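You operate a simulated robot arm through the tools that you are given. There is no shell and no other tool.

Carry out the task below with a simulated robot arm. There is one attempt and no reset: what you move stays moved.

## Task
Press each cap back on its own can and stand both cans in the black basket. Set down upright: white can, pink can.

It is judged by the outcome, as a careful person would: the job done as asked, and still so three seconds after it is handed in. It fails if anything else is knocked over, pushed out of place, dropped, spilled or broken. A push-on lid holds only when it is set on centred and level and pressed home; a screw cap is set on level and turned clockwise until tight.

## Robot
A 7-joint arm with a two-finger parallel gripper, fixed in place. Base frame: the origin is at the foot of the arm, x ahead of it, y to its left, z up. Units: mm, rad, N and s.
With the tool pointing down near the work surface it reaches from about 420 to 900 mm from the base axis. Its first joint turns from -2.007 to 2.007 rad. Payload 3.91 kg.
The TCP is the grasp point between the finger pads, 30 mm short of the fingertips. In the tool frame z runs along the fingers and y along their closing line. Largest opening 110 mm; finger width 20, thickness 10; the body of the gripper, 48 by 112 mm, starts 55 mm behind the TCP.
Orientation is that of the tool frame in the base frame, as a unit quaternion [x, y, z, w]. With the fingers straight down and closing along the base's y, the tool's x points along the base's -x, its y along +y and its z along -z.

## Interface
- The arm moves only by the tool play_rows. Its argument "series" is a list of rows, each an object (a shift or turn left out is 0, a gripper value left out holds the last) with "angular": the turn, a rotation vector about the tool's x, y, z in rad, a list of three; "xyz": the shift along the tool's x, y, z in mm, a list of three; "gripper": the gripper command, from -1 (shut) to 1 (fully open), values between in proportion. In form: [{"angular": [rx, ry, rz], "xyz": [x, y, z], "gripper": gripper}, ...]. A call has 1 to 20 rows; each row is the pose to reach, as a shift and turn from the pose commanded when the call began, along the tool's axes at that moment. Each row takes 0.2 s and may step no farther than 50 mm and 0.15 rad from the row before; otherwise, or with a gripper value out of range, the whole call is refused. A pose out of reach is approached as far as the arm can. The call stops where the force on the tool passes 40 N (or 10 N more than at its start, if that is more) or the arm is blocked; 0.2 s more then pass. Each finger travels about 153 mm/s and halts on what it meets, pressing with about 40 N; the grip force reading is that of the motor and also rises with nothing between the fingers. The clock runs only during rows and for 0.2 s after the last one: add rows that repeat a pose to give the fingers time. It gives the time, the measured TCP pose, the force on the tool (base axes), the opening and the grip force at its end, in the units of the frame above (readings bear some noise), with the torque about the TCP (base axes, N m) and any sound that the robot's microphone picked up.
- Cameras (640 x 400 px; columns grow to the right, rows downward): "scene" is fixed at [218.8, 499.5, 1352.6]; the picture's right is [-0.62, -0.78, 0.00], its down [-0.36, 0.29, -0.89] and it looks along [0.70, -0.55, -0.46] (base axes); focal length 258 px, centre (320, 200). "wrist" rides on the gripper at [72, 17, -103] in the tool frame; the picture's right is [-0.23, 0.97, 0.00], its down [-0.76, -0.18, -0.62] and it looks along [-0.61, -0.14, 0.78] (tool axes); focal length 222 px, centre (320, 200). There is no depth. A picture from a camera that has moved, and an enlarged one, comes with that camera's place and axes in the base frame and with its lens.
- capture(camera): a new picture of that camera. The clock stands still meanwhile.
- slide_trunk(by): slides the trunk up (or, below 0, down) by that many mm; the arm rides with it, the base frame stays. It gives what a move gives, with no picture.
- inspect(camera, box): a new picture of the part [left, top, right, bottom] of that camera's present view, enlarged. The clock stands still meanwhile.
- job_done(): hands the job in; it is judged then, once.

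Places have to be worked out from the pictures, the camera data and where the tool is seen. Open the gripper and draw the arm clear of the work before you hand the job in, unless the task says otherwise.

The tools are called after "Call:" as name(argument=value, ...) on one line, values as JSON. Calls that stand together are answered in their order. play_rows: Moves the arm, as the interface text tells. Its arguments: {"type":"object","properties":{"series":{"type":"array","items":{"type":"object","properties":{"angular":{"type":"array","items":{"type":"number"}},"xyz":{"type":"array","items":{"type":"number"}},"gripper":{"type":"number"}}}}},"required":["series"]} The other tools are called the same way: slide_trunk (by) slides the trunk up or down; capture (camera) takes a picture; inspect (camera, box) takes an enlarged picture of a part of a camera's view; job_done () hands the job in.

At the start:

```text
time_s: 0.0
position: [479.8, 40.5, 1231.8]
tool_rot: [0.0, 1.0, 0.0, 0.0]
wrist_force: [-0.2, -0.8, 0.4]
torque: [0.0, -0.02, 0.02]
finger_gap: 109.9
grip_force: 0.0
trunk travel left (down, up): [-775.0, 215.0]
```

scene: 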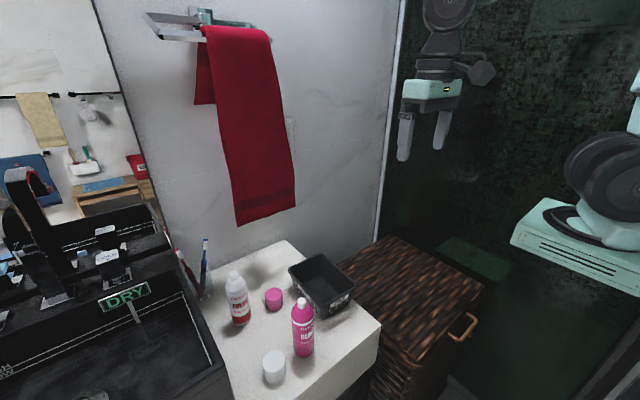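
wrist: 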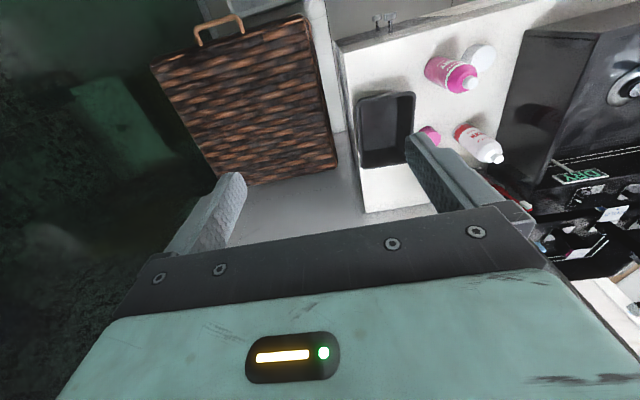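

The pictures show two cans, two loose caps (pink and white), and a black basket on a white counter. I'll look closer at each before moving.

Call:
inspect(camera="scene", box=[180, 230, 400, 390])

Call:
inspect(camera="wrist", box=[340, 20, 540, 220])

```text
2.50 times, centred on (290, 310) of scene
camera zoom: at [218.8, 499.5, 1352.6], right [-0.62, -0.78, 0.0], down [-0.36, 0.29, -0.89], along [0.7, -0.55, -0.46], focal length 646 px, centre (395, -75)
```

zoom: 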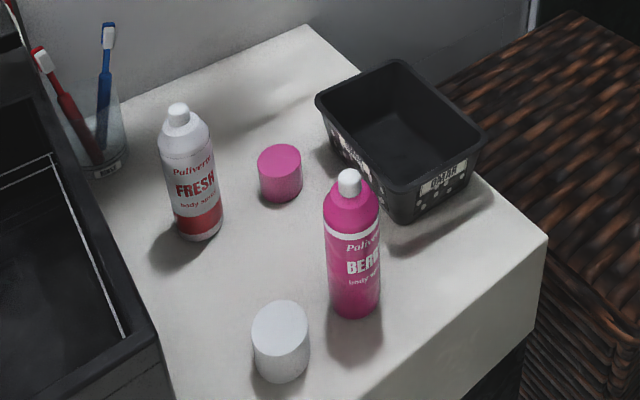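

```text
2.00 times, centred on (440, 120) of wrist
camera zoom: at [406.2, 58.7, 1335.4], right [0.23, 0.97, 0.0], down [0.76, -0.18, 0.62], along [0.61, -0.14, -0.78], focal length 444 px, centre (80, 360)
```

zoom: 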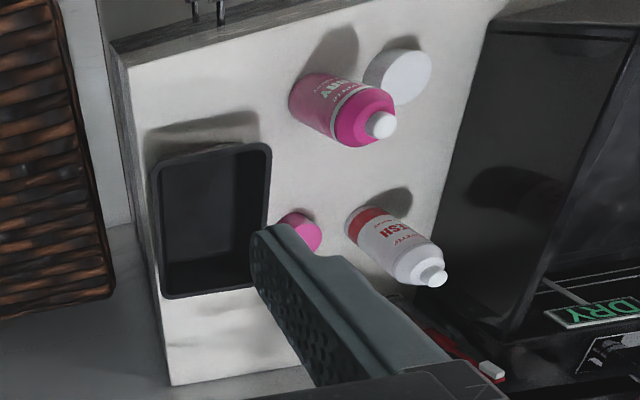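

Working the rays from both cameras gives a counter at z≈743, white cap ≈(547,371), pink can ≈(543,294), white can ≈(712,373), pink cap ≈(710,280), and basket centre ≈(647,161) with its rim at z≈827. I'll turn the tool 90° so the fingers close along x, and move above the white cap, staying high.

Call:
play_rows(series=[{"angular": [0, 0, 0.1428], "xyz": [-6, 30, 0]}, {"angular": [0, 0, 0.2856], "xyz": [-12, 60, 0]}, {"angular": [0, 0, 0.4284], "xyz": [-18, 90, 0]}, {"angular": [0, 0, 0.5712], "xyz": [-24, 120, 0]}, {"angular": [0, 0, 0.714], "xyz": [-30, 150, 0]}, {"angular": [0, 0, 0.8568], "xyz": [-36, 180, 0]}, {"angular": [0, 0, 0.9996], "xyz": [-42, 210, 0]}, {"angular": [0, 0, 1.1424], "xyz": [-48, 240, 20]}, {"angular": [0, 0, 1.2852], "xyz": [-54, 270, 50]}, {"angular": [0, 0, 1.428], "xyz": [-60, 300, 90]}, {"angular": [0, 0, 1.5708], "xyz": [-67, 330, 131]}, {"angular": [0, 0, 1.5708], "xyz": [-67, 330, 131]}])

```text
refused: row 10 steps farther than a row can; nothing moved
```

Row 10 stepped just over 50 mm, so I'll spread the descent more evenly.

Call:
play_rows(series=[{"angular": [0, 0, 0.1428], "xyz": [-6, 30, 10]}, {"angular": [0, 0, 0.2856], "xyz": [-12, 60, 20]}, {"angular": [0, 0, 0.4284], "xyz": [-18, 90, 30]}, {"angular": [0, 0, 0.5712], "xyz": [-24, 120, 40]}, {"angular": [0, 0, 0.714], "xyz": [-30, 150, 50]}, {"angular": [0, 0, 0.8568], "xyz": [-36, 180, 60]}, {"angular": [0, 0, 0.9996], "xyz": [-42, 210, 70]}, {"angular": [0, 0, 1.1424], "xyz": [-48, 240, 80]}, {"angular": [0, 0, 1.2852], "xyz": [-54, 270, 95]}, {"angular": [0, 0, 1.428], "xyz": [-60, 300, 110]}, {"angular": [0, 0, 1.5708], "xyz": [-67, 330, 131]}, {"angular": [0, 0, 1.5708], "xyz": [-67, 330, 131]}])

Call:
capture(camera="scene")

Call:
capture(camera="wrist")

```text
time_s: 2.6
position: [544.8, 369.6, 1102.3]
tool_rot: [0.708, 0.706, 0.0, 0.0]
wrist_force: [0.0, -0.1, -0.3]
torque: [0.01, -0.02, 0.0]
finger_gap: 110.0
grip_force: 0.0
trunk travel left (down, up): [-775.0, 215.0]
```

```text
taken
```

scene: 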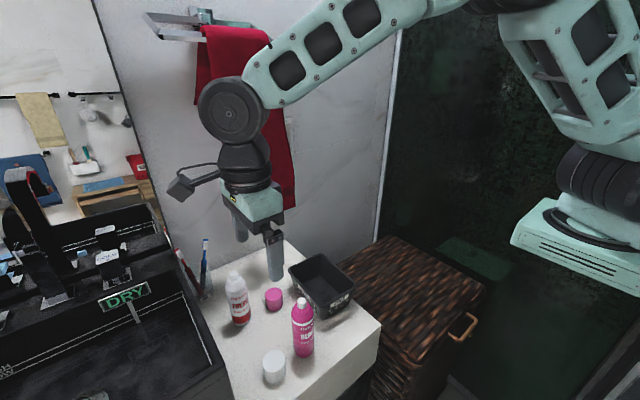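

```text
taken
camera wrist: at [561.3, 443.5, 1206.4], right [0.97, -0.23, 0.0], down [-0.18, -0.76, 0.62], along [-0.14, -0.61, -0.78], focal length 222 px, centre (320, 200)
```

wrist: 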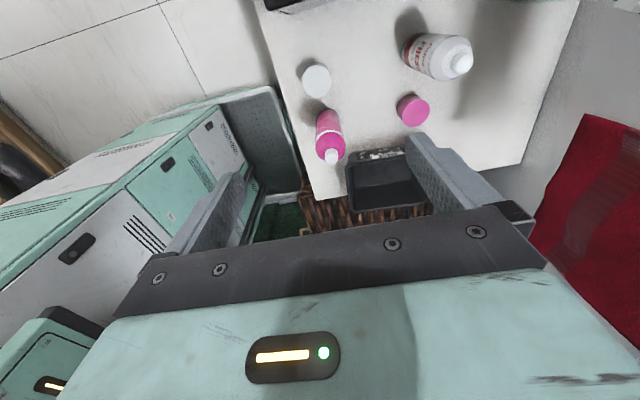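

The estimates agree within about 5 mm. I'll descend partway over the white cap for a close look.

Call:
play_rows(series=[{"xyz": [0, 0, 45]}, {"xyz": [0, 0, 90]}, {"xyz": [0, 0, 135]}, {"xyz": [0, 0, 180]}, {"xyz": [0, 0, 220]}, {"xyz": [0, 0, 220]}])

Call:
capture(camera="wrist")

Call:
inspect(camera="scene", box=[180, 230, 400, 390])

```text
time_s: 4.0
position: [546.0, 369.7, 880.7]
tool_rot: [0.707, 0.707, -0.001, 0.001]
wrist_force: [0.6, 0.0, 0.4]
torque: [0.01, 0.0, -0.02]
finger_gap: 110.2
grip_force: 0.1
trunk travel left (down, up): [-775.0, 215.0]
```

```text
taken
camera wrist: at [561.8, 442.8, 985.0], right [0.97, -0.23, 0.0], down [-0.18, -0.76, 0.62], along [-0.14, -0.61, -0.78], focal length 222 px, centre (320, 200)
```

wrist: 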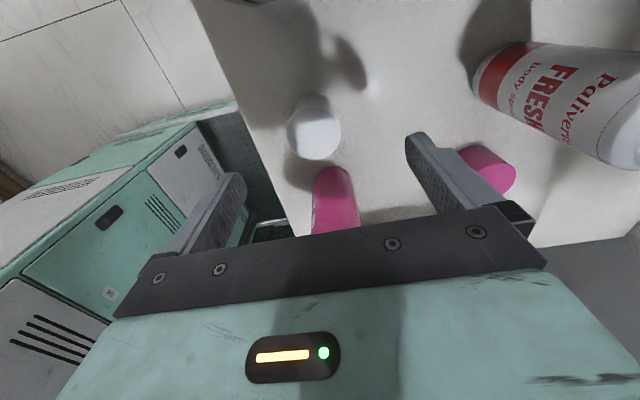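

```text
2.50 times, centred on (290, 310) of scene
camera zoom: at [218.8, 499.5, 1352.6], right [-0.62, -0.78, 0.0], down [-0.36, 0.29, -0.89], along [0.7, -0.55, -0.46], focal length 646 px, centre (395, -75)
```

zoom: 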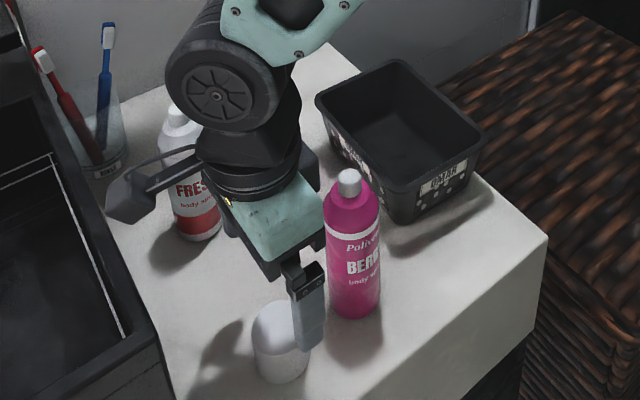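

The cap is visible between the fingers. I'll zoom the wrist view on it to refine its centre.

Call:
inspect(camera="wrist", box=[260, 70, 400, 210])

Call:
inspect(camera="wrist", box=[440, 20, 640, 220])

```text
2.86 times, centred on (330, 140) of wrist
camera zoom: at [561.8, 442.8, 985.0], right [0.97, -0.23, 0.0], down [-0.18, -0.76, 0.62], along [-0.14, -0.61, -0.78], focal length 635 px, centre (291, 371)
```

zoom: 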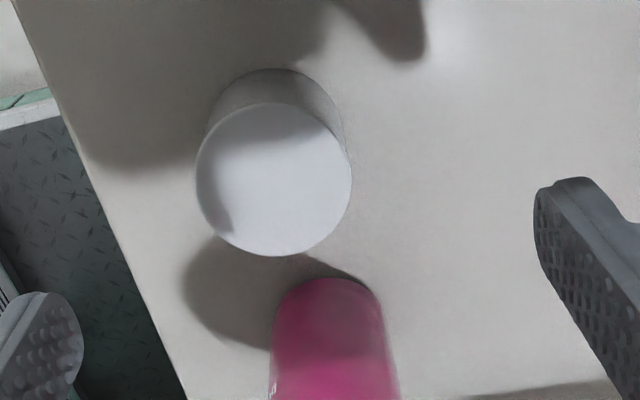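

```text
2.00 times, centred on (540, 120) of wrist
camera zoom: at [561.8, 442.8, 985.0], right [0.97, -0.23, 0.0], down [-0.18, -0.76, 0.62], along [-0.14, -0.61, -0.78], focal length 444 px, centre (-120, 360)
```

zoom: 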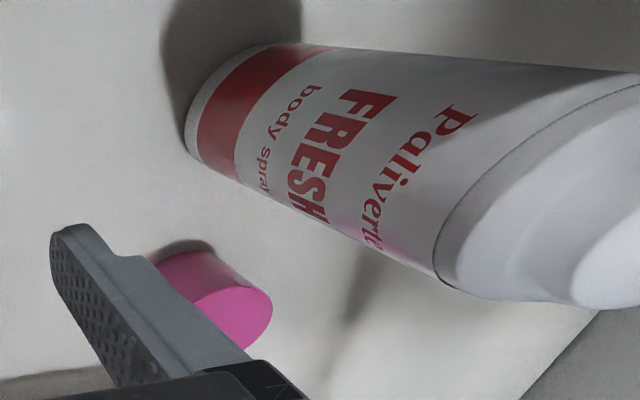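

Zoomed, the cap's top centre works out to ≈(539,365) with a diameter ≈51 mm; fingertip projections match the camera model. I'll shift over it and descend so the fingertips stop about 9 mm above the counter.

Call:
play_rows(series=[{"xyz": [-5, -7, 20]}, {"xyz": [-5, -7, 50]}, {"xyz": [-5, -7, 75]}, {"xyz": [-5, -7, 90]}, {"xyz": [-5, -7, 98]}, {"xyz": [-5, -7, 98]}])

Call:
capture(camera="wrist")

Call:
inspect(camera="scene", box=[180, 230, 400, 390])

```text
time_s: 4.9
position: [539.7, 366.5, 811.6]
tool_rot: [0.707, 0.708, 0.007, -0.001]
wrist_force: [-18.9, -34.0, 30.5]
torque: [6.59, -2.52, 1.42]
finger_gap: 109.9
grip_force: 0.1
trunk travel left (down, up): [-775.0, 215.0]
stopped in row 4: the force on the tool passed its limit at 64 N (the readings are from after the stop); the commanded pose is now the measured one
```

```text
taken
camera wrist: at [554.2, 439.1, 916.7], right [0.97, -0.22, 0.0], down [-0.18, -0.77, 0.61], along [-0.13, -0.6, -0.79], focal length 222 px, centre (320, 200)
```

wrist: 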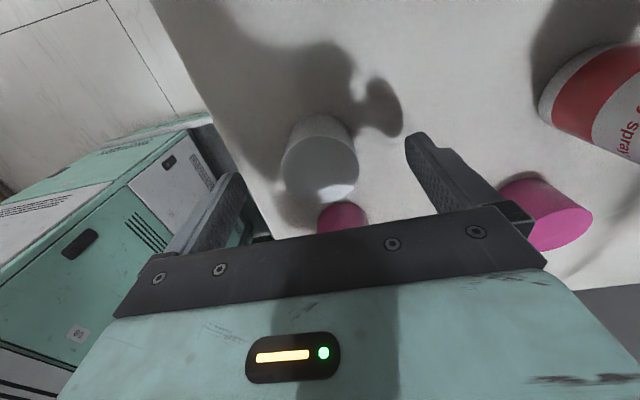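

```text
2.50 times, centred on (290, 310) of scene
camera zoom: at [218.8, 499.5, 1352.6], right [-0.62, -0.78, 0.0], down [-0.36, 0.29, -0.89], along [0.7, -0.55, -0.46], focal length 646 px, centre (395, -75)
```

zoom: 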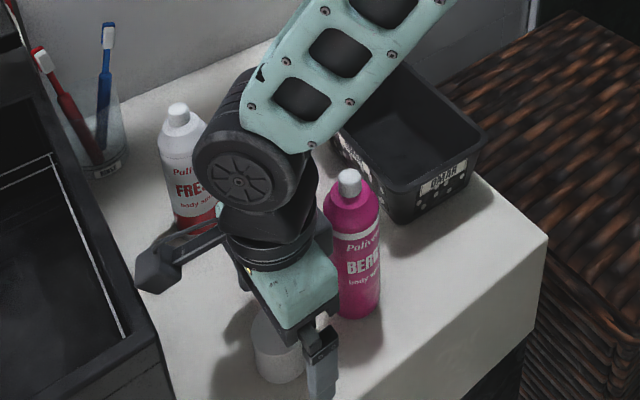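

Something pushed the tool at z≈812; the torque fits a contact at the camera bracket (≈(557,455,921)), i.e. the raised black sink edge beside the counter. The cap is untouched. I'll back straight up and later come in with the camera on the other side.

Call:
play_rows(series=[{"xyz": [-3, 0, -15]}, {"xyz": [-5, 0, -50]}, {"xyz": [-5, 0, -95]}, {"xyz": [-5, 0, -140]}, {"xyz": [-5, 0, -188]}, {"xyz": [-5, 0, -188]}])

Call:
capture(camera="scene")

Call:
capture(camera="wrist")

```text
time_s: 6.3
position: [540.3, 363.9, 996.4]
tool_rot: [0.706, 0.708, 0.005, -0.001]
wrist_force: [-0.5, -0.2, 0.3]
torque: [-0.01, -0.04, 0.0]
finger_gap: 110.0
grip_force: 0.0
trunk travel left (down, up): [-775.0, 215.0]
```

```text
taken
```

scene: 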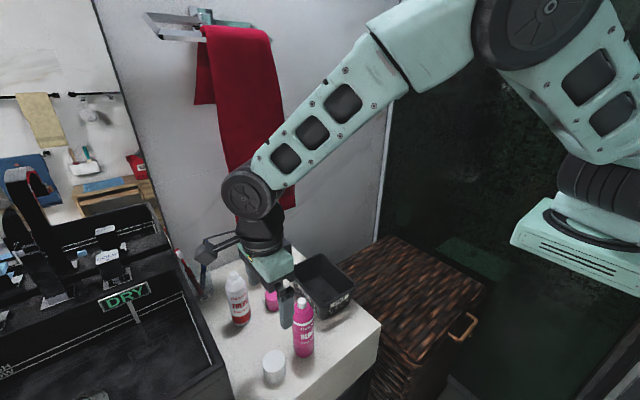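

```text
taken
camera wrist: at [555.8, 435.2, 1101.2], right [0.97, -0.23, 0.0], down [-0.18, -0.77, 0.62], along [-0.14, -0.6, -0.79], focal length 222 px, centre (320, 200)
```

wrist: 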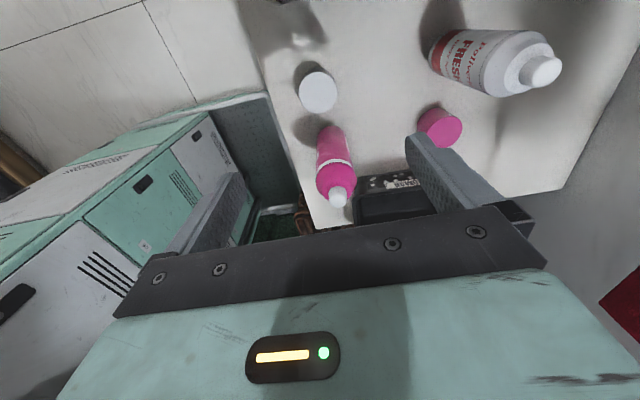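

Everything is in place and the force is gone. I'll straighten the small residual tilt while moving above the pink cap, then turn the tool to put the camera on the −y side, and deal with the pink can first so it's out of the way.

Call:
play_rows(series=[{"angular": [0.0057, -0.0085, 0.0028], "xyz": [-14, 28, -4]}, {"angular": [0.0057, -0.0085, 0.0028], "xyz": [-42, 68, -4]}, {"angular": [0.0057, -0.0085, 0.0028], "xyz": [-62, 108, -4]}, {"angular": [0.0057, -0.0085, 0.0028], "xyz": [-84, 148, -4]}, {"angular": [0.0057, -0.0085, 0.0028], "xyz": [-84, 170, -4]}, {"angular": [0.0057, -0.0085, 0.0028], "xyz": [-84, 170, -4]}])

Call:
play_rows(series=[{"angular": [0, 0, -0.14]}, {"angular": [0, 0, -0.28]}, {"angular": [0, 0, -0.42]}, {"angular": [0, 0, -0.56]}, {"angular": [0, 0, -0.7]}, {"angular": [0, 0, -0.84]}, {"angular": [0, 0, -0.98]}, {"angular": [0, 0, -1.12]}, {"angular": [0, 0, -1.26]}, {"angular": [0, 0, -1.4]}, {"angular": [0, 0, -1.5]}, {"angular": [0, 0, -1.57]}, {"angular": [0, 0, -1.57]}])

Call:
capture(camera="wrist")

```text
time_s: 7.7
position: [710.4, 277.4, 1004.3]
tool_rot: [0.707, 0.707, 0.0, 0.0]
wrist_force: [0.0, -0.8, 0.3]
torque: [0.02, 0.01, 0.01]
finger_gap: 110.2
grip_force: 0.1
trunk travel left (down, up): [-775.0, 215.0]
```

```text
time_s: 10.5
position: [709.1, 279.5, 1000.1]
tool_rot: [0.0, 1.0, 0.0, 0.0]
wrist_force: [1.0, -0.1, 0.2]
torque: [0.03, -0.01, -0.03]
finger_gap: 109.9
grip_force: 0.0
trunk travel left (down, up): [-775.0, 215.0]
```

```text
taken
camera wrist: at [636.3, 296.7, 1104.9], right [0.23, 0.97, 0.0], down [0.76, -0.18, 0.62], along [0.61, -0.14, -0.78], focal length 222 px, centre (320, 200)
```

wrist: 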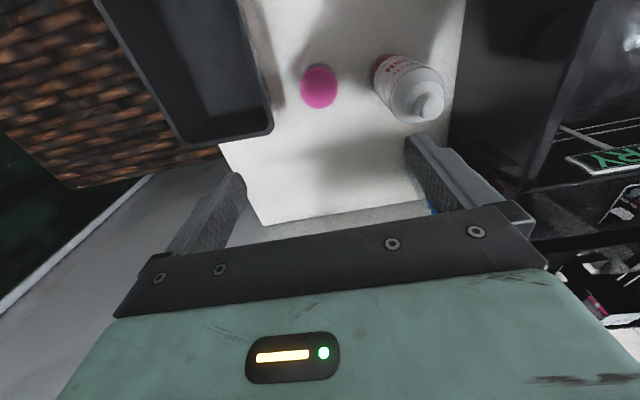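

Now another quarter turn, to bring the camera to the −y side.

Call:
play_rows(series=[{"angular": [0, 0, -0.14]}, {"angular": [0, 0, -0.28]}, {"angular": [0, 0, -0.42]}, {"angular": [0, 0, -0.56]}, {"angular": [0, 0, -0.7]}, {"angular": [0, 0, -0.84]}, {"angular": [0, 0, -0.98]}, {"angular": [0, 0, -1.12]}, {"angular": [0, 0, -1.26]}, {"angular": [0, 0, -1.4]}, {"angular": [0, 0, -1.5]}, {"angular": [0, 0, -1.5708]}, {"angular": [0, 0, -1.5708], "xyz": [0, 0, 40]}, {"angular": [0, 0, -1.5708], "xyz": [0, 0, 80]}, {"angular": [0, 0, -1.5708], "xyz": [0, 0, 110]}, {"angular": [0, 0, -1.5708], "xyz": [0, 0, 110]}])

Call:
capture(camera="wrist")

Call:
capture(camera="scene")

```text
time_s: 13.9
position: [705.8, 277.3, 892.2]
tool_rot: [-0.707, 0.708, 0.0, 0.0]
wrist_force: [0.0, 0.7, -0.3]
torque: [0.01, -0.04, -0.04]
finger_gap: 109.7
grip_force: 0.0
trunk travel left (down, up): [-775.0, 215.0]
```

```text
taken
camera wrist: at [689.1, 206.7, 995.1], right [-0.97, 0.23, 0.0], down [0.18, 0.76, 0.62], along [0.14, 0.61, -0.78], focal length 222 px, centre (320, 200)
```

wrist: 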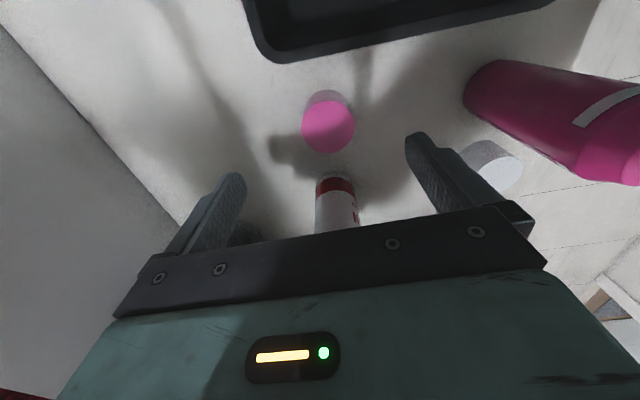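

```text
taken
```

scene: 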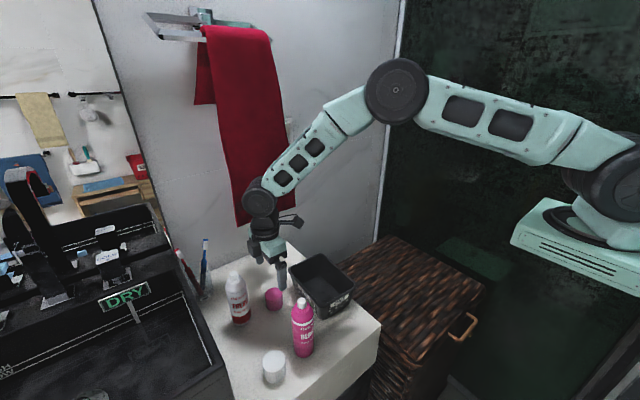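

Good orientation. Zooming the wrist view on the pink cap to refine its centre.

Call:
inspect(camera="wrist", box=[260, 70, 400, 210])

Call:
inspect(camera="wrist", box=[440, 20, 640, 220])

```text
2.86 times, centred on (330, 140) of wrist
camera zoom: at [689.1, 206.7, 995.1], right [-0.97, 0.23, 0.0], down [0.18, 0.76, 0.62], along [0.14, 0.61, -0.78], focal length 635 px, centre (291, 371)
```

zoom: 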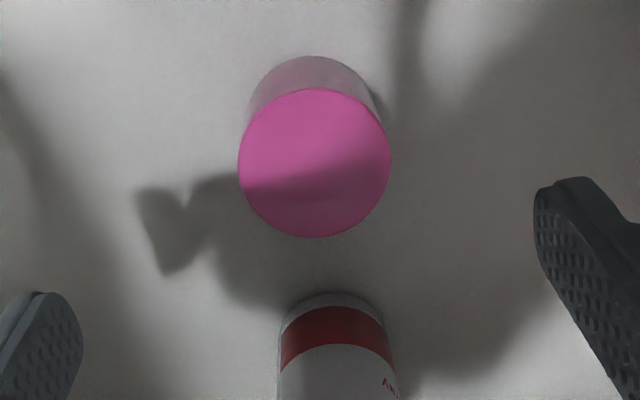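

```text
2.00 times, centred on (540, 120) of wrist
camera zoom: at [689.1, 206.7, 995.1], right [-0.97, 0.23, 0.0], down [0.18, 0.76, 0.62], along [0.14, 0.61, -0.78], focal length 444 px, centre (-120, 360)
```

zoom: 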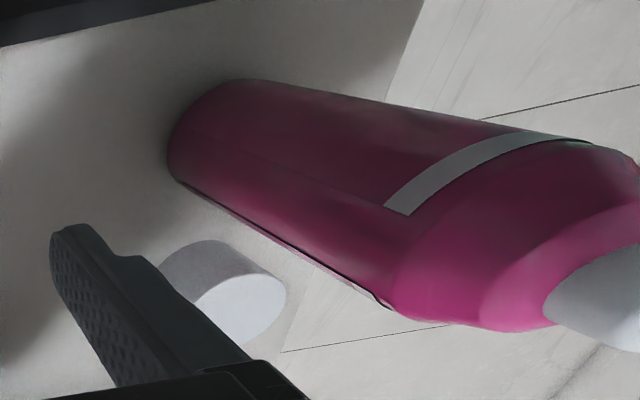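

In tool axes the cap centre is about 7 mm toward −x(tool) and 7 mm toward +y(tool). I'll shift and descend 106 mm; the camera will pass about 55 mm over the basket rim.

Call:
play_rows(series=[{"xyz": [-7.5, 7.2, 20]}, {"xyz": [-7.5, 7.2, 50]}, {"xyz": [-7.5, 7.2, 75]}, {"xyz": [-7.5, 7.2, 95]}, {"xyz": [-7.5, 7.2, 106]}, {"xyz": [-7.5, 7.2, 106]}, {"xyz": [-7.5, 7.2, 106]}])

Call:
capture(camera="wrist")

Call:
inspect(camera="scene", box=[180, 230, 400, 390])

```text
time_s: 15.3
position: [703.4, 286.8, 790.1]
tool_rot: [-0.707, 0.708, 0.0, 0.001]
wrist_force: [-5.4, -6.0, 21.8]
torque: [-0.32, 1.41, 0.28]
finger_gap: 110.0
grip_force: 0.1
trunk travel left (down, up): [-775.0, 215.0]
stopped in row 6: the force on the tool passed its limit at 41 N (the readings are from after the stop); the commanded pose is now the measured one
```

```text
taken
camera wrist: at [684.4, 214.3, 894.0], right [-0.97, 0.23, 0.0], down [0.18, 0.76, 0.62], along [0.14, 0.61, -0.78], focal length 222 px, centre (320, 200)
```

wrist: 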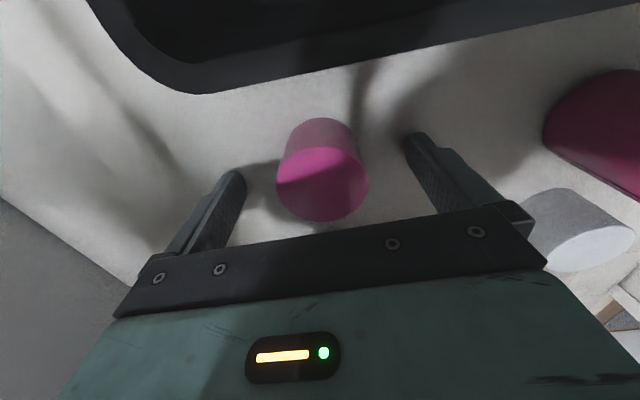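

```text
2.50 times, centred on (290, 310) of scene
camera zoom: at [218.8, 499.5, 1352.6], right [-0.62, -0.78, 0.0], down [-0.36, 0.29, -0.89], along [0.7, -0.55, -0.46], focal length 646 px, centre (395, -75)
```

zoom: 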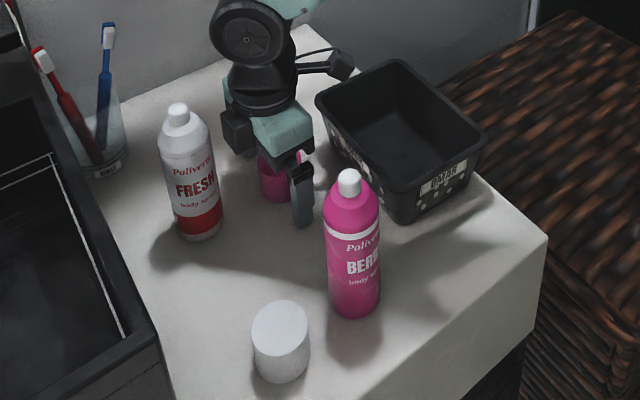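

The reaction points at the −x fingertip touching the counter: so the counter is at z≈759, higher than first worked out, and the cap is only ~30 mm tall with its top at ≈788. I'll rise 5 mm, close to just over the cap width, then grip.

Call:
play_rows(series=[{"xyz": [-1, 0, -5]}, {"xyz": [-1.5, 0, -5], "gripper": 0.3}, {"xyz": [-1.5, 0, -5], "gripper": 0.1}, {"xyz": [-1.5, 0, -5], "gripper": 0.0}, {"xyz": [-1.5, 0, -5], "gripper": -0.1}, {"xyz": [-1.5, 0, -5], "gripper": -1}, {"xyz": [-1.5, 0, -5], "gripper": -1}, {"xyz": [-1.5, 0, -5], "gripper": -1}])

Call:
capture(camera="wrist")

Call:
inspect(camera="scene", box=[180, 230, 400, 390])

```text
time_s: 17.1
position: [703.2, 287.8, 791.7]
tool_rot: [-0.707, 0.708, 0.0, 0.001]
wrist_force: [-0.4, -0.4, 0.8]
torque: [0.01, 0.01, 0.01]
finger_gap: 46.4
grip_force: 39.7
trunk travel left (down, up): [-775.0, 215.0]
```

```text
taken
camera wrist: at [684.6, 215.9, 896.7], right [-0.97, 0.23, 0.0], down [0.18, 0.76, 0.62], along [0.14, 0.61, -0.78], focal length 222 px, centre (320, 200)
```

wrist: 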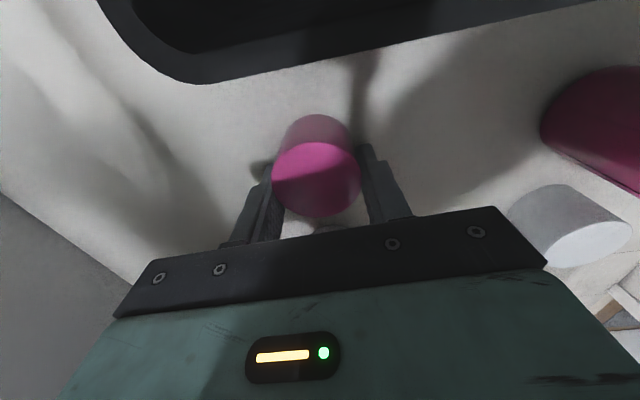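

```text
2.50 times, centred on (290, 310) of scene
camera zoom: at [218.8, 499.5, 1352.6], right [-0.62, -0.78, 0.0], down [-0.36, 0.29, -0.89], along [0.7, -0.55, -0.46], focal length 646 px, centre (395, -75)
```

zoom: 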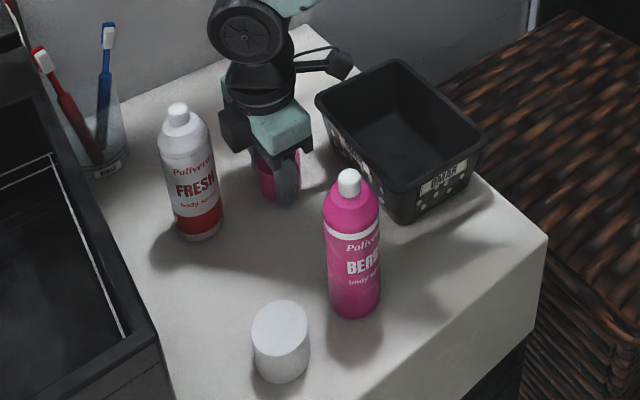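

The cap is gripped (46.4 mm across, so its top sits nearer z≈800). I'll lift it and stop short of the pink can to measure the can's axis.

Call:
play_rows(series=[{"xyz": [0, 0, -20], "gripper": -1}, {"xyz": [0, 0, -60]}, {"xyz": [0, 0, -105]}, {"xyz": [0, 0, -150]}, {"xyz": [0, 0, -195]}, {"xyz": [0, 40, -195]}, {"xyz": [0, 80, -195]}, {"xyz": [0, 80, -195]}, {"xyz": [0, 80, -195]}])

Call:
capture(camera="wrist")

Call:
inspect(camera="scene", box=[180, 230, 400, 390])

```text
time_s: 19.1
position: [622.3, 288.5, 984.6]
tool_rot: [-0.707, 0.707, -0.001, 0.001]
wrist_force: [0.5, 0.4, 0.3]
torque: [-0.03, 0.0, 0.03]
finger_gap: 46.8
grip_force: 40.3
trunk travel left (down, up): [-775.0, 215.0]
```

```text
taken
camera wrist: at [605.1, 216.7, 1088.1], right [-0.97, 0.23, 0.0], down [0.18, 0.76, 0.62], along [0.14, 0.61, -0.78], focal length 222 px, centre (320, 200)
```

wrist: 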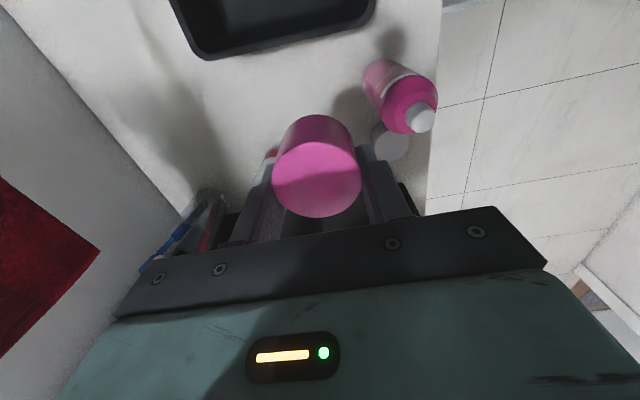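

```text
2.50 times, centred on (290, 310) of scene
camera zoom: at [218.8, 499.5, 1352.6], right [-0.62, -0.78, 0.0], down [-0.36, 0.29, -0.89], along [0.7, -0.55, -0.46], focal length 646 px, centre (395, -75)
```

zoom: 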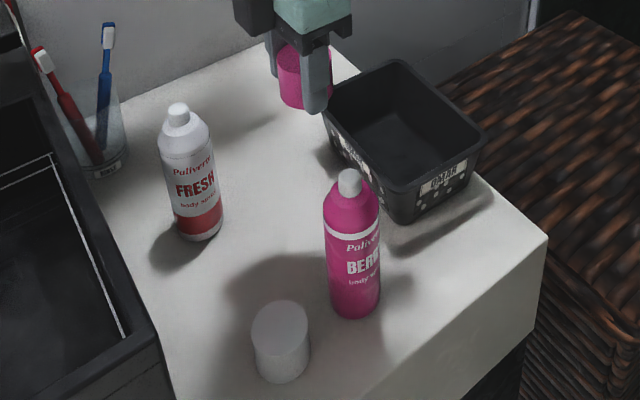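

Call:
inspect(camera="wrist", box=[340, 40, 460, 160])

Call:
inspect(camera="wrist", box=[240, 90, 400, 250])

```text
3.33 times, centred on (400, 100) of wrist
camera zoom: at [605.1, 216.7, 1088.1], right [-0.97, 0.23, 0.0], down [0.18, 0.76, 0.62], along [0.14, 0.61, -0.78], focal length 740 px, centre (53, 533)
```

zoom: 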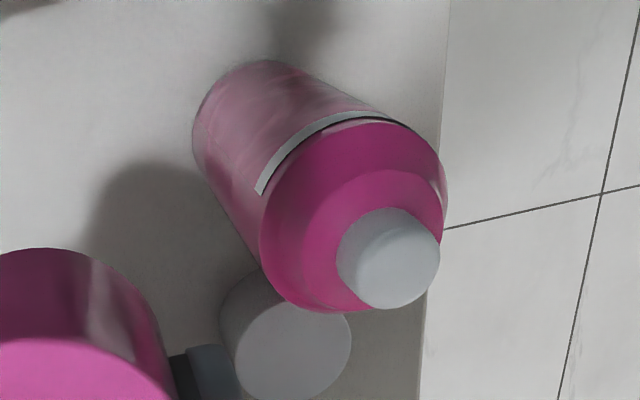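

```text
2.50 times, centred on (320, 170) of wrist
camera zoom: at [605.1, 216.7, 1088.1], right [-0.97, 0.23, 0.0], down [0.18, 0.76, 0.62], along [0.14, 0.61, -0.78], focal length 555 px, centre (320, 275)
```

zoom: 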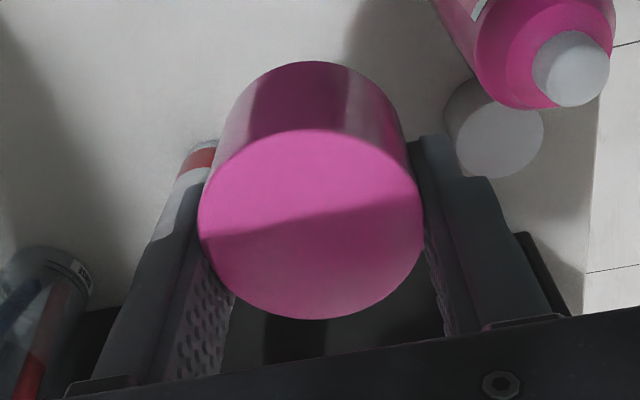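

To judge how the cap sits between the pads, I'll zoom further on the held cap.

Call:
inspect(camera="wrist", box=[260, 150, 320, 230])

Call:
inspect(camera="wrist", box=[335, 140, 395, 220])

Call:
inspect(camera="scene", box=[260, 220, 330, 280])

```text
5.00 times, centred on (290, 190) of wrist
camera zoom: at [605.1, 216.7, 1088.1], right [-0.97, 0.23, 0.0], down [0.18, 0.76, 0.62], along [0.14, 0.61, -0.78], focal length 1111 px, centre (470, 250)
```

zoom: 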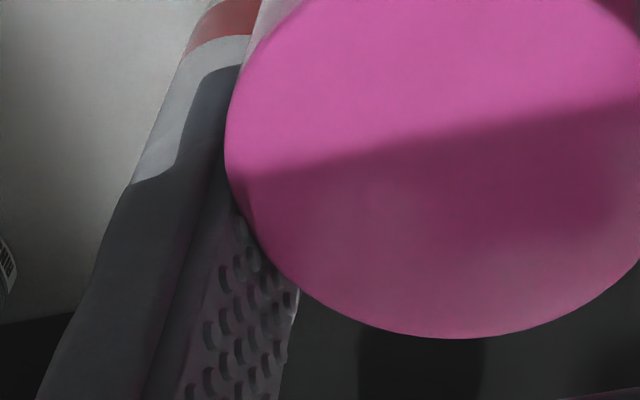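

```text
5.00 times, centred on (365, 180) of wrist
camera zoom: at [605.1, 216.7, 1088.1], right [-0.97, 0.23, 0.0], down [0.18, 0.76, 0.62], along [0.14, 0.61, -0.78], focal length 1111 px, centre (95, 300)
```

zoom: 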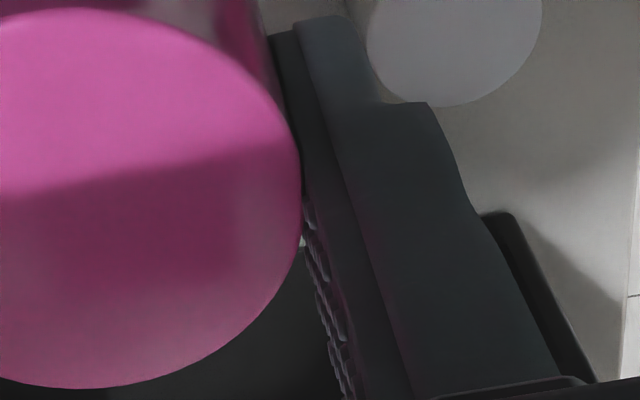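

```text
6.67 times, centred on (295, 250) of scene
camera zoom: at [218.8, 499.5, 1352.6], right [-0.62, -0.78, 0.0], down [-0.36, 0.29, -0.89], along [0.7, -0.55, -0.46], focal length 1723 px, centre (487, -133)
```

zoom: 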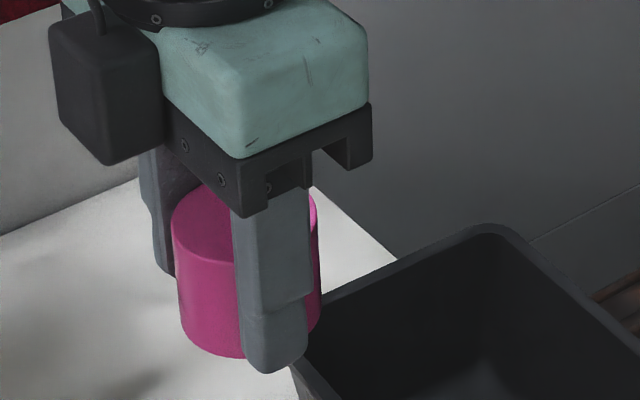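

The scene zoom shows the cap sits ~11 mm off the pads' centreline toward the camera. I'll set it back where it stood, shift 11 mm, and regrip it centred.

Call:
play_rows(series=[{"xyz": [0, -40, 0]}, {"xyz": [0, -80, 0]}, {"xyz": [0, -80, 45]}, {"xyz": [0, -80, 90]}, {"xyz": [0, -80, 135]}, {"xyz": [0, -80, 170]}, {"xyz": [0, -80, 185]}, {"xyz": [0, -80, 193]}, {"xyz": [0, -80, 194]}, {"xyz": [0, -80, 194]}, {"xyz": [0, -80, 194], "gripper": -0.1}, {"xyz": [0, -80, 194], "gripper": 0.1}, {"xyz": [0, -80, 194], "gripper": 0.1}, {"xyz": [5, -80, 194], "gripper": 0.1}, {"xyz": [11, -80, 194], "gripper": 0.1}, {"xyz": [11, -80, 194], "gripper": 0.1}])

Call:
capture(camera="wrist")

Call:
inspect(camera="scene", box=[220, 250, 330, 350])

```text
time_s: 22.5
position: [703.3, 276.6, 795.3]
tool_rot: [-0.706, 0.708, -0.001, 0.001]
wrist_force: [0.0, 0.2, 0.4]
torque: [0.03, -0.04, -0.01]
finger_gap: 60.6
grip_force: 0.0
trunk travel left (down, up): [-775.0, 215.0]
```

```text
taken
camera wrist: at [685.2, 204.2, 898.7], right [-0.97, 0.23, 0.0], down [0.18, 0.76, 0.62], along [0.14, 0.61, -0.78], focal length 222 px, centre (320, 200)
```

wrist: 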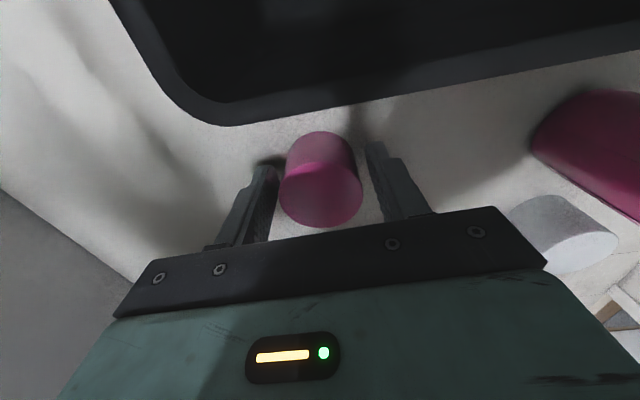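

```text
4.00 times, centred on (275, 300) of scene
camera zoom: at [218.8, 499.5, 1352.6], right [-0.62, -0.78, 0.0], down [-0.36, 0.29, -0.89], along [0.7, -0.55, -0.46], focal length 1034 px, centre (500, -200)
```

zoom: 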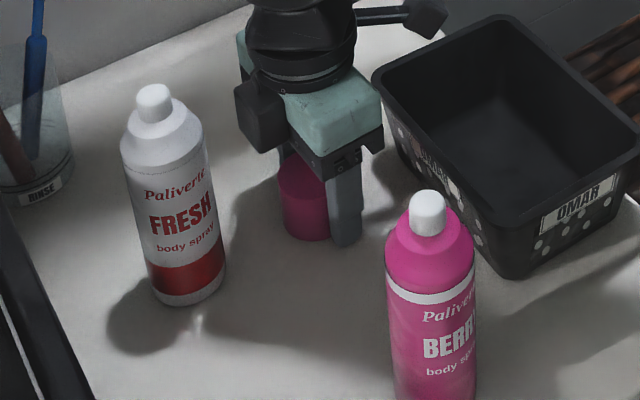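

The cap is standing and is now centred between the pads. Closing the grip and lifting again.

Call:
play_rows(series=[{"xyz": [2, 0, 0], "gripper": 0.0}, {"xyz": [2, 0, 0], "gripper": -0.1}, {"xyz": [2, 0, 0], "gripper": -1}, {"xyz": [2, 0, 0], "gripper": -1}, {"xyz": [2, 0, 0], "gripper": -1}, {"xyz": [2, 0, -20], "gripper": -1}, {"xyz": [2, 0, -60]}, {"xyz": [2, 0, -105]}, {"xyz": [2, 0, -150]}, {"xyz": [2, 0, -195]}, {"xyz": [2, 40, -195]}, {"xyz": [2, 80, -195]}, {"xyz": [2, 80, -195]}, {"xyz": [2, 80, -195]}])

Call:
inspect(camera="wrist", box=[240, 90, 400, 250])

Call:
inspect(camera="wrist", box=[340, 40, 460, 160])

Call:
inspect(camera="scene", box=[260, 220, 330, 280])

```text
time_s: 25.5
position: [624.3, 277.4, 986.9]
tool_rot: [-0.706, 0.708, 0.0, 0.001]
wrist_force: [0.4, -0.4, -0.5]
torque: [-0.01, -0.01, -0.01]
finger_gap: 46.6
grip_force: 40.5
trunk travel left (down, up): [-775.0, 215.0]
```

```text
2.50 times, centred on (320, 170) of wrist
camera zoom: at [605.0, 205.2, 1091.3], right [-0.97, 0.23, 0.0], down [0.18, 0.76, 0.62], along [0.14, 0.61, -0.78], focal length 555 px, centre (320, 275)
```

zoom: 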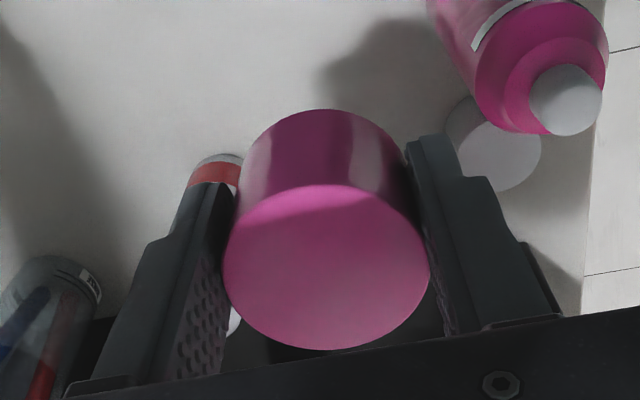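

```text
3.33 times, centred on (400, 100) of wrist
camera zoom: at [605.0, 205.2, 1091.3], right [-0.97, 0.23, 0.0], down [0.18, 0.76, 0.62], along [0.14, 0.61, -0.78], focal length 740 px, centre (53, 533)
```

zoom: 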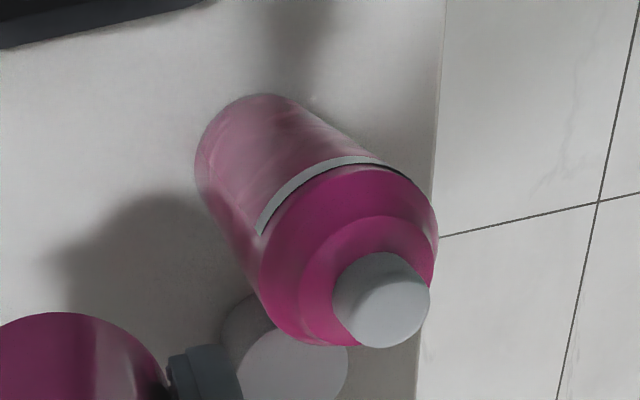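

```text
6.67 times, centred on (295, 250) of scene
camera zoom: at [218.8, 499.5, 1352.6], right [-0.62, -0.78, 0.0], down [-0.36, 0.29, -0.89], along [0.7, -0.55, -0.46], focal length 1723 px, centre (487, -133)
```

zoom: 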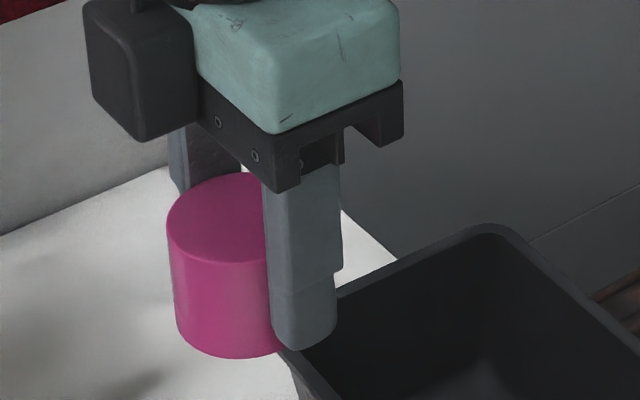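

The cap is now well centred (offset about −3 mm along tool x). I'll carry it over the pink can, estimated at ≈(541,293), keeping a gap to check the alignment visually.

Call:
play_rows(series=[{"xyz": [-7, 40, 0]}, {"xyz": [-13, 70, 0]}, {"xyz": [-13, 81, 0]}, {"xyz": [-13, 81, 0]}, {"xyz": [-13, 81, 0]}])

Call:
capture(camera="wrist")

Call:
inspect(camera="wrist", box=[240, 90, 400, 250])

Call:
inspect(camera="scene", box=[260, 230, 340, 370])

```text
time_s: 26.7
position: [543.3, 287.9, 989.9]
tool_rot: [-0.706, 0.708, 0.0, 0.002]
wrist_force: [0.1, -0.1, -0.4]
torque: [-0.04, 0.01, 0.03]
finger_gap: 46.5
grip_force: 39.7
trunk travel left (down, up): [-775.0, 215.0]
```

```text
taken
camera wrist: at [525.4, 215.9, 1093.5], right [-0.97, 0.23, 0.0], down [0.18, 0.76, 0.62], along [0.14, 0.61, -0.78], focal length 222 px, centre (320, 200)
```

wrist: 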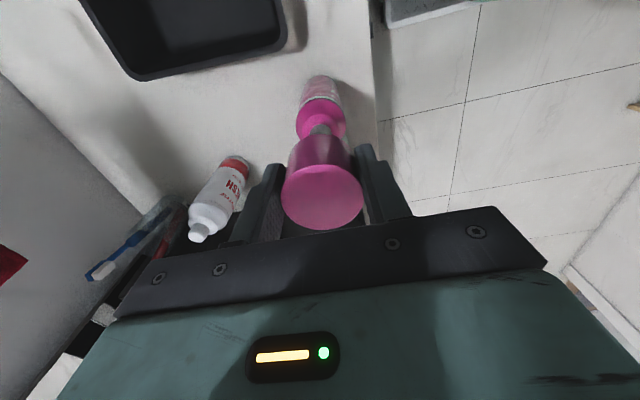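

```text
2.50 times, centred on (320, 170) of wrist
camera zoom: at [525.4, 215.9, 1093.5], right [-0.97, 0.23, 0.0], down [0.18, 0.76, 0.62], along [0.14, 0.61, -0.78], focal length 555 px, centre (320, 275)
```

zoom: 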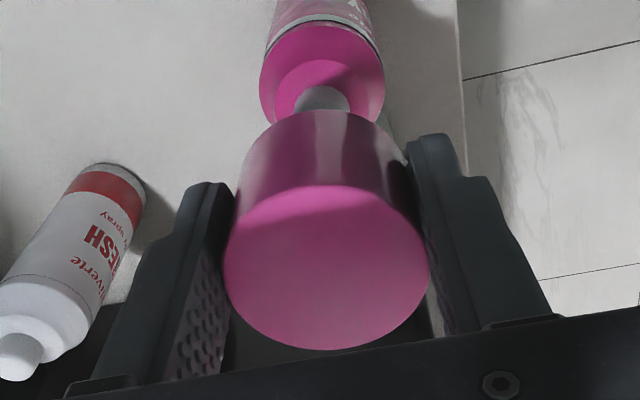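

```text
2.86 times, centred on (300, 300) of scene
camera zoom: at [218.8, 499.5, 1352.6], right [-0.62, -0.78, 0.0], down [-0.36, 0.29, -0.89], along [0.7, -0.55, -0.46], focal length 738 px, centre (377, -86)
```

zoom: 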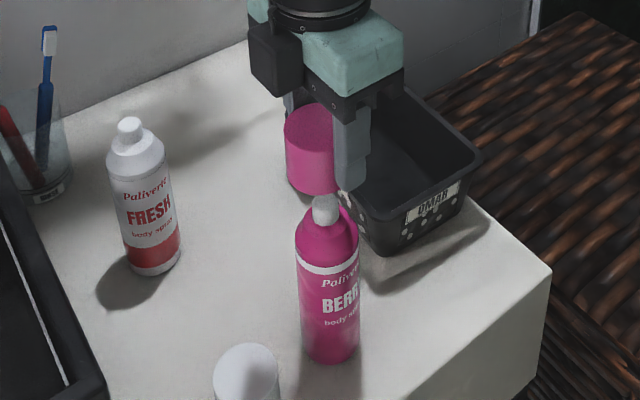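

Laterally (x) it's aligned within ~1 mm in the wrist view. I'll zoom the scene view to judge the y alignment.

Call:
inspect(camera="scene", box=[285, 260, 325, 300])

Call:
inspect(camera="scene", box=[285, 295, 325, 335])

Call:
inspect(camera="wrist", box=[290, 70, 360, 140])

```text
10.00 times, centred on (305, 280) of scene
camera zoom: at [218.8, 499.5, 1352.6], right [-0.62, -0.78, 0.0], down [-0.36, 0.29, -0.89], along [0.7, -0.55, -0.46], focal length 2584 px, centre (470, -600)
```

zoom: 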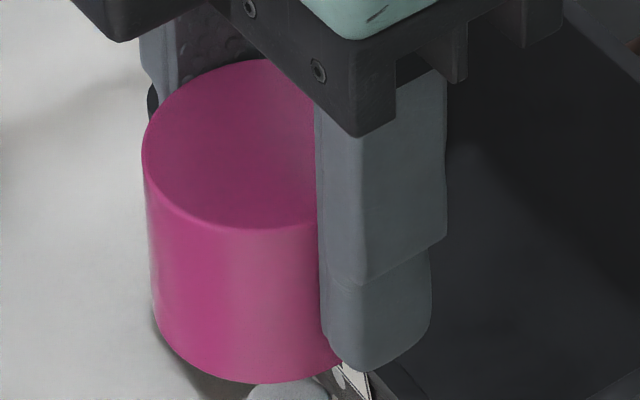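

```text
10.00 times, centred on (305, 315) of scene
camera zoom: at [218.8, 499.5, 1352.6], right [-0.62, -0.78, 0.0], down [-0.36, 0.29, -0.89], along [0.7, -0.55, -0.46], focal length 2584 px, centre (470, -950)
```

zoom: 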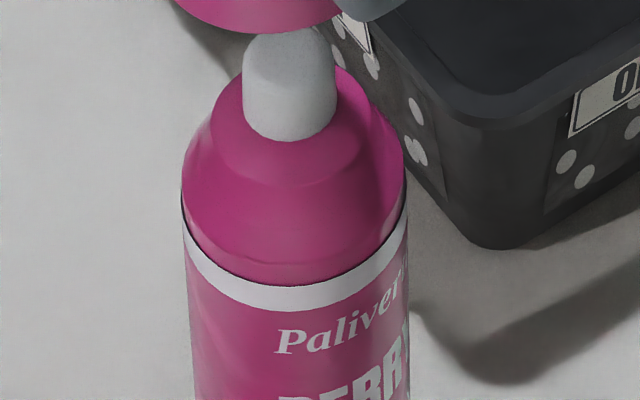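

```text
5.71 times, centred on (325, 105) of wrist
camera zoom: at [525.4, 215.9, 1093.5], right [-0.97, 0.23, 0.0], down [0.18, 0.76, 0.62], along [0.14, 0.61, -0.78], focal length 1269 px, centre (291, 743)
```

zoom: 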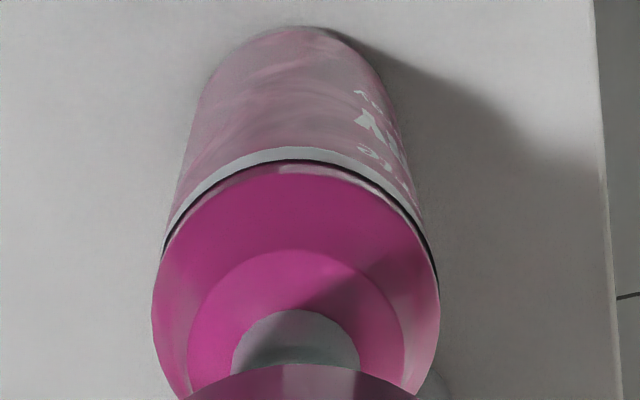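

From both views, the cap needs to go about 3.8 mm toward −y. I'll make that shift and descend partway so the cap's rim surrounds the nozzle, then recheck.

Call:
play_rows(series=[{"xyz": [3.8, 0, 0]}, {"xyz": [3.8, 0, 10]}, {"xyz": [3.8, 0, 20]}, {"xyz": [3.8, 0, 30]}, {"xyz": [3.8, 0, 38]}, {"xyz": [3.8, 0, 44]}, {"xyz": [3.8, 0, 44]}, {"xyz": [3.8, 0, 44]}])

Call:
inspect(camera="scene", box=[285, 270, 325, 310])

Call:
inspect(camera="wrist", box=[240, 90, 400, 250])

```text
time_s: 28.5
position: [541.8, 287.1, 945.6]
tool_rot: [-0.706, 0.708, 0.0, 0.001]
wrist_force: [-0.6, -0.2, -0.5]
torque: [-0.02, 0.03, 0.02]
finger_gap: 46.8
grip_force: 39.7
trunk travel left (down, up): [-775.0, 215.0]
```

```text
10.00 times, centred on (305, 290) of scene
camera zoom: at [218.8, 499.5, 1352.6], right [-0.62, -0.78, 0.0], down [-0.36, 0.29, -0.89], along [0.7, -0.55, -0.46], focal length 2584 px, centre (470, -700)
```

zoom: 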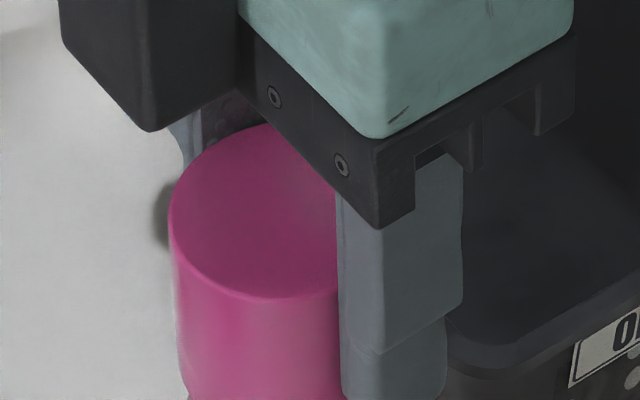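

```text
2.50 times, centred on (320, 170) of wrist
camera zoom: at [523.3, 213.9, 1049.6], right [-0.97, 0.23, 0.0], down [0.18, 0.76, 0.62], along [0.14, 0.61, -0.78], focal length 555 px, centre (320, 275)
```

zoom: 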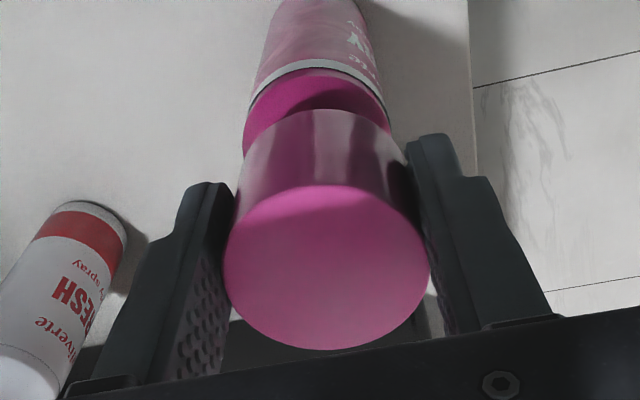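

Call:
inspect(camera="scene", box=[285, 290, 325, 330])

Call:
inspect(camera="wrist", box=[285, 90, 365, 170])

```text
10.00 times, centred on (305, 310) of scene
camera zoom: at [218.8, 499.5, 1352.6], right [-0.62, -0.78, 0.0], down [-0.36, 0.29, -0.89], along [0.7, -0.55, -0.46], focal length 2584 px, centre (470, -900)
```

zoom: 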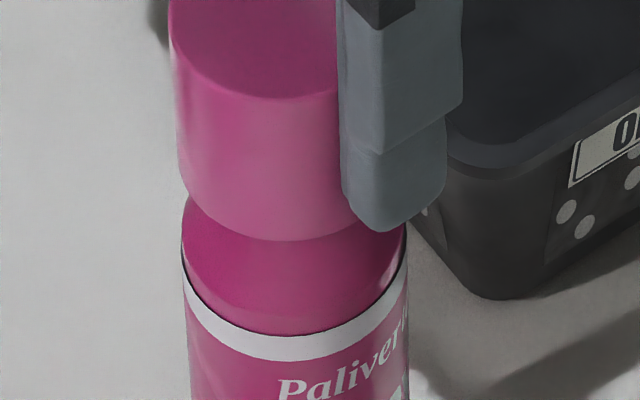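

```text
5.00 times, centred on (325, 130) of wrist
camera zoom: at [523.3, 213.9, 1049.6], right [-0.97, 0.23, 0.0], down [0.18, 0.76, 0.62], along [0.14, 0.61, -0.78], focal length 1111 px, centre (295, 550)
```

zoom: 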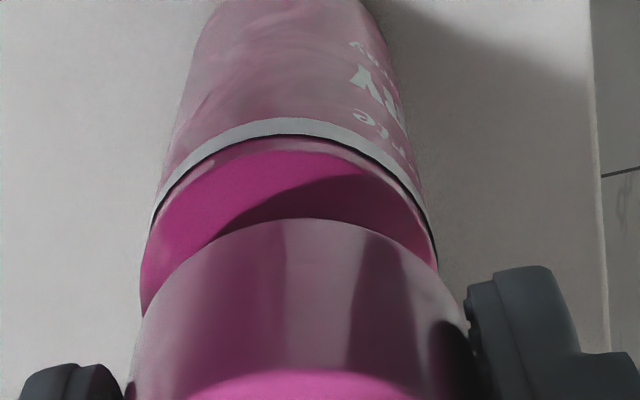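

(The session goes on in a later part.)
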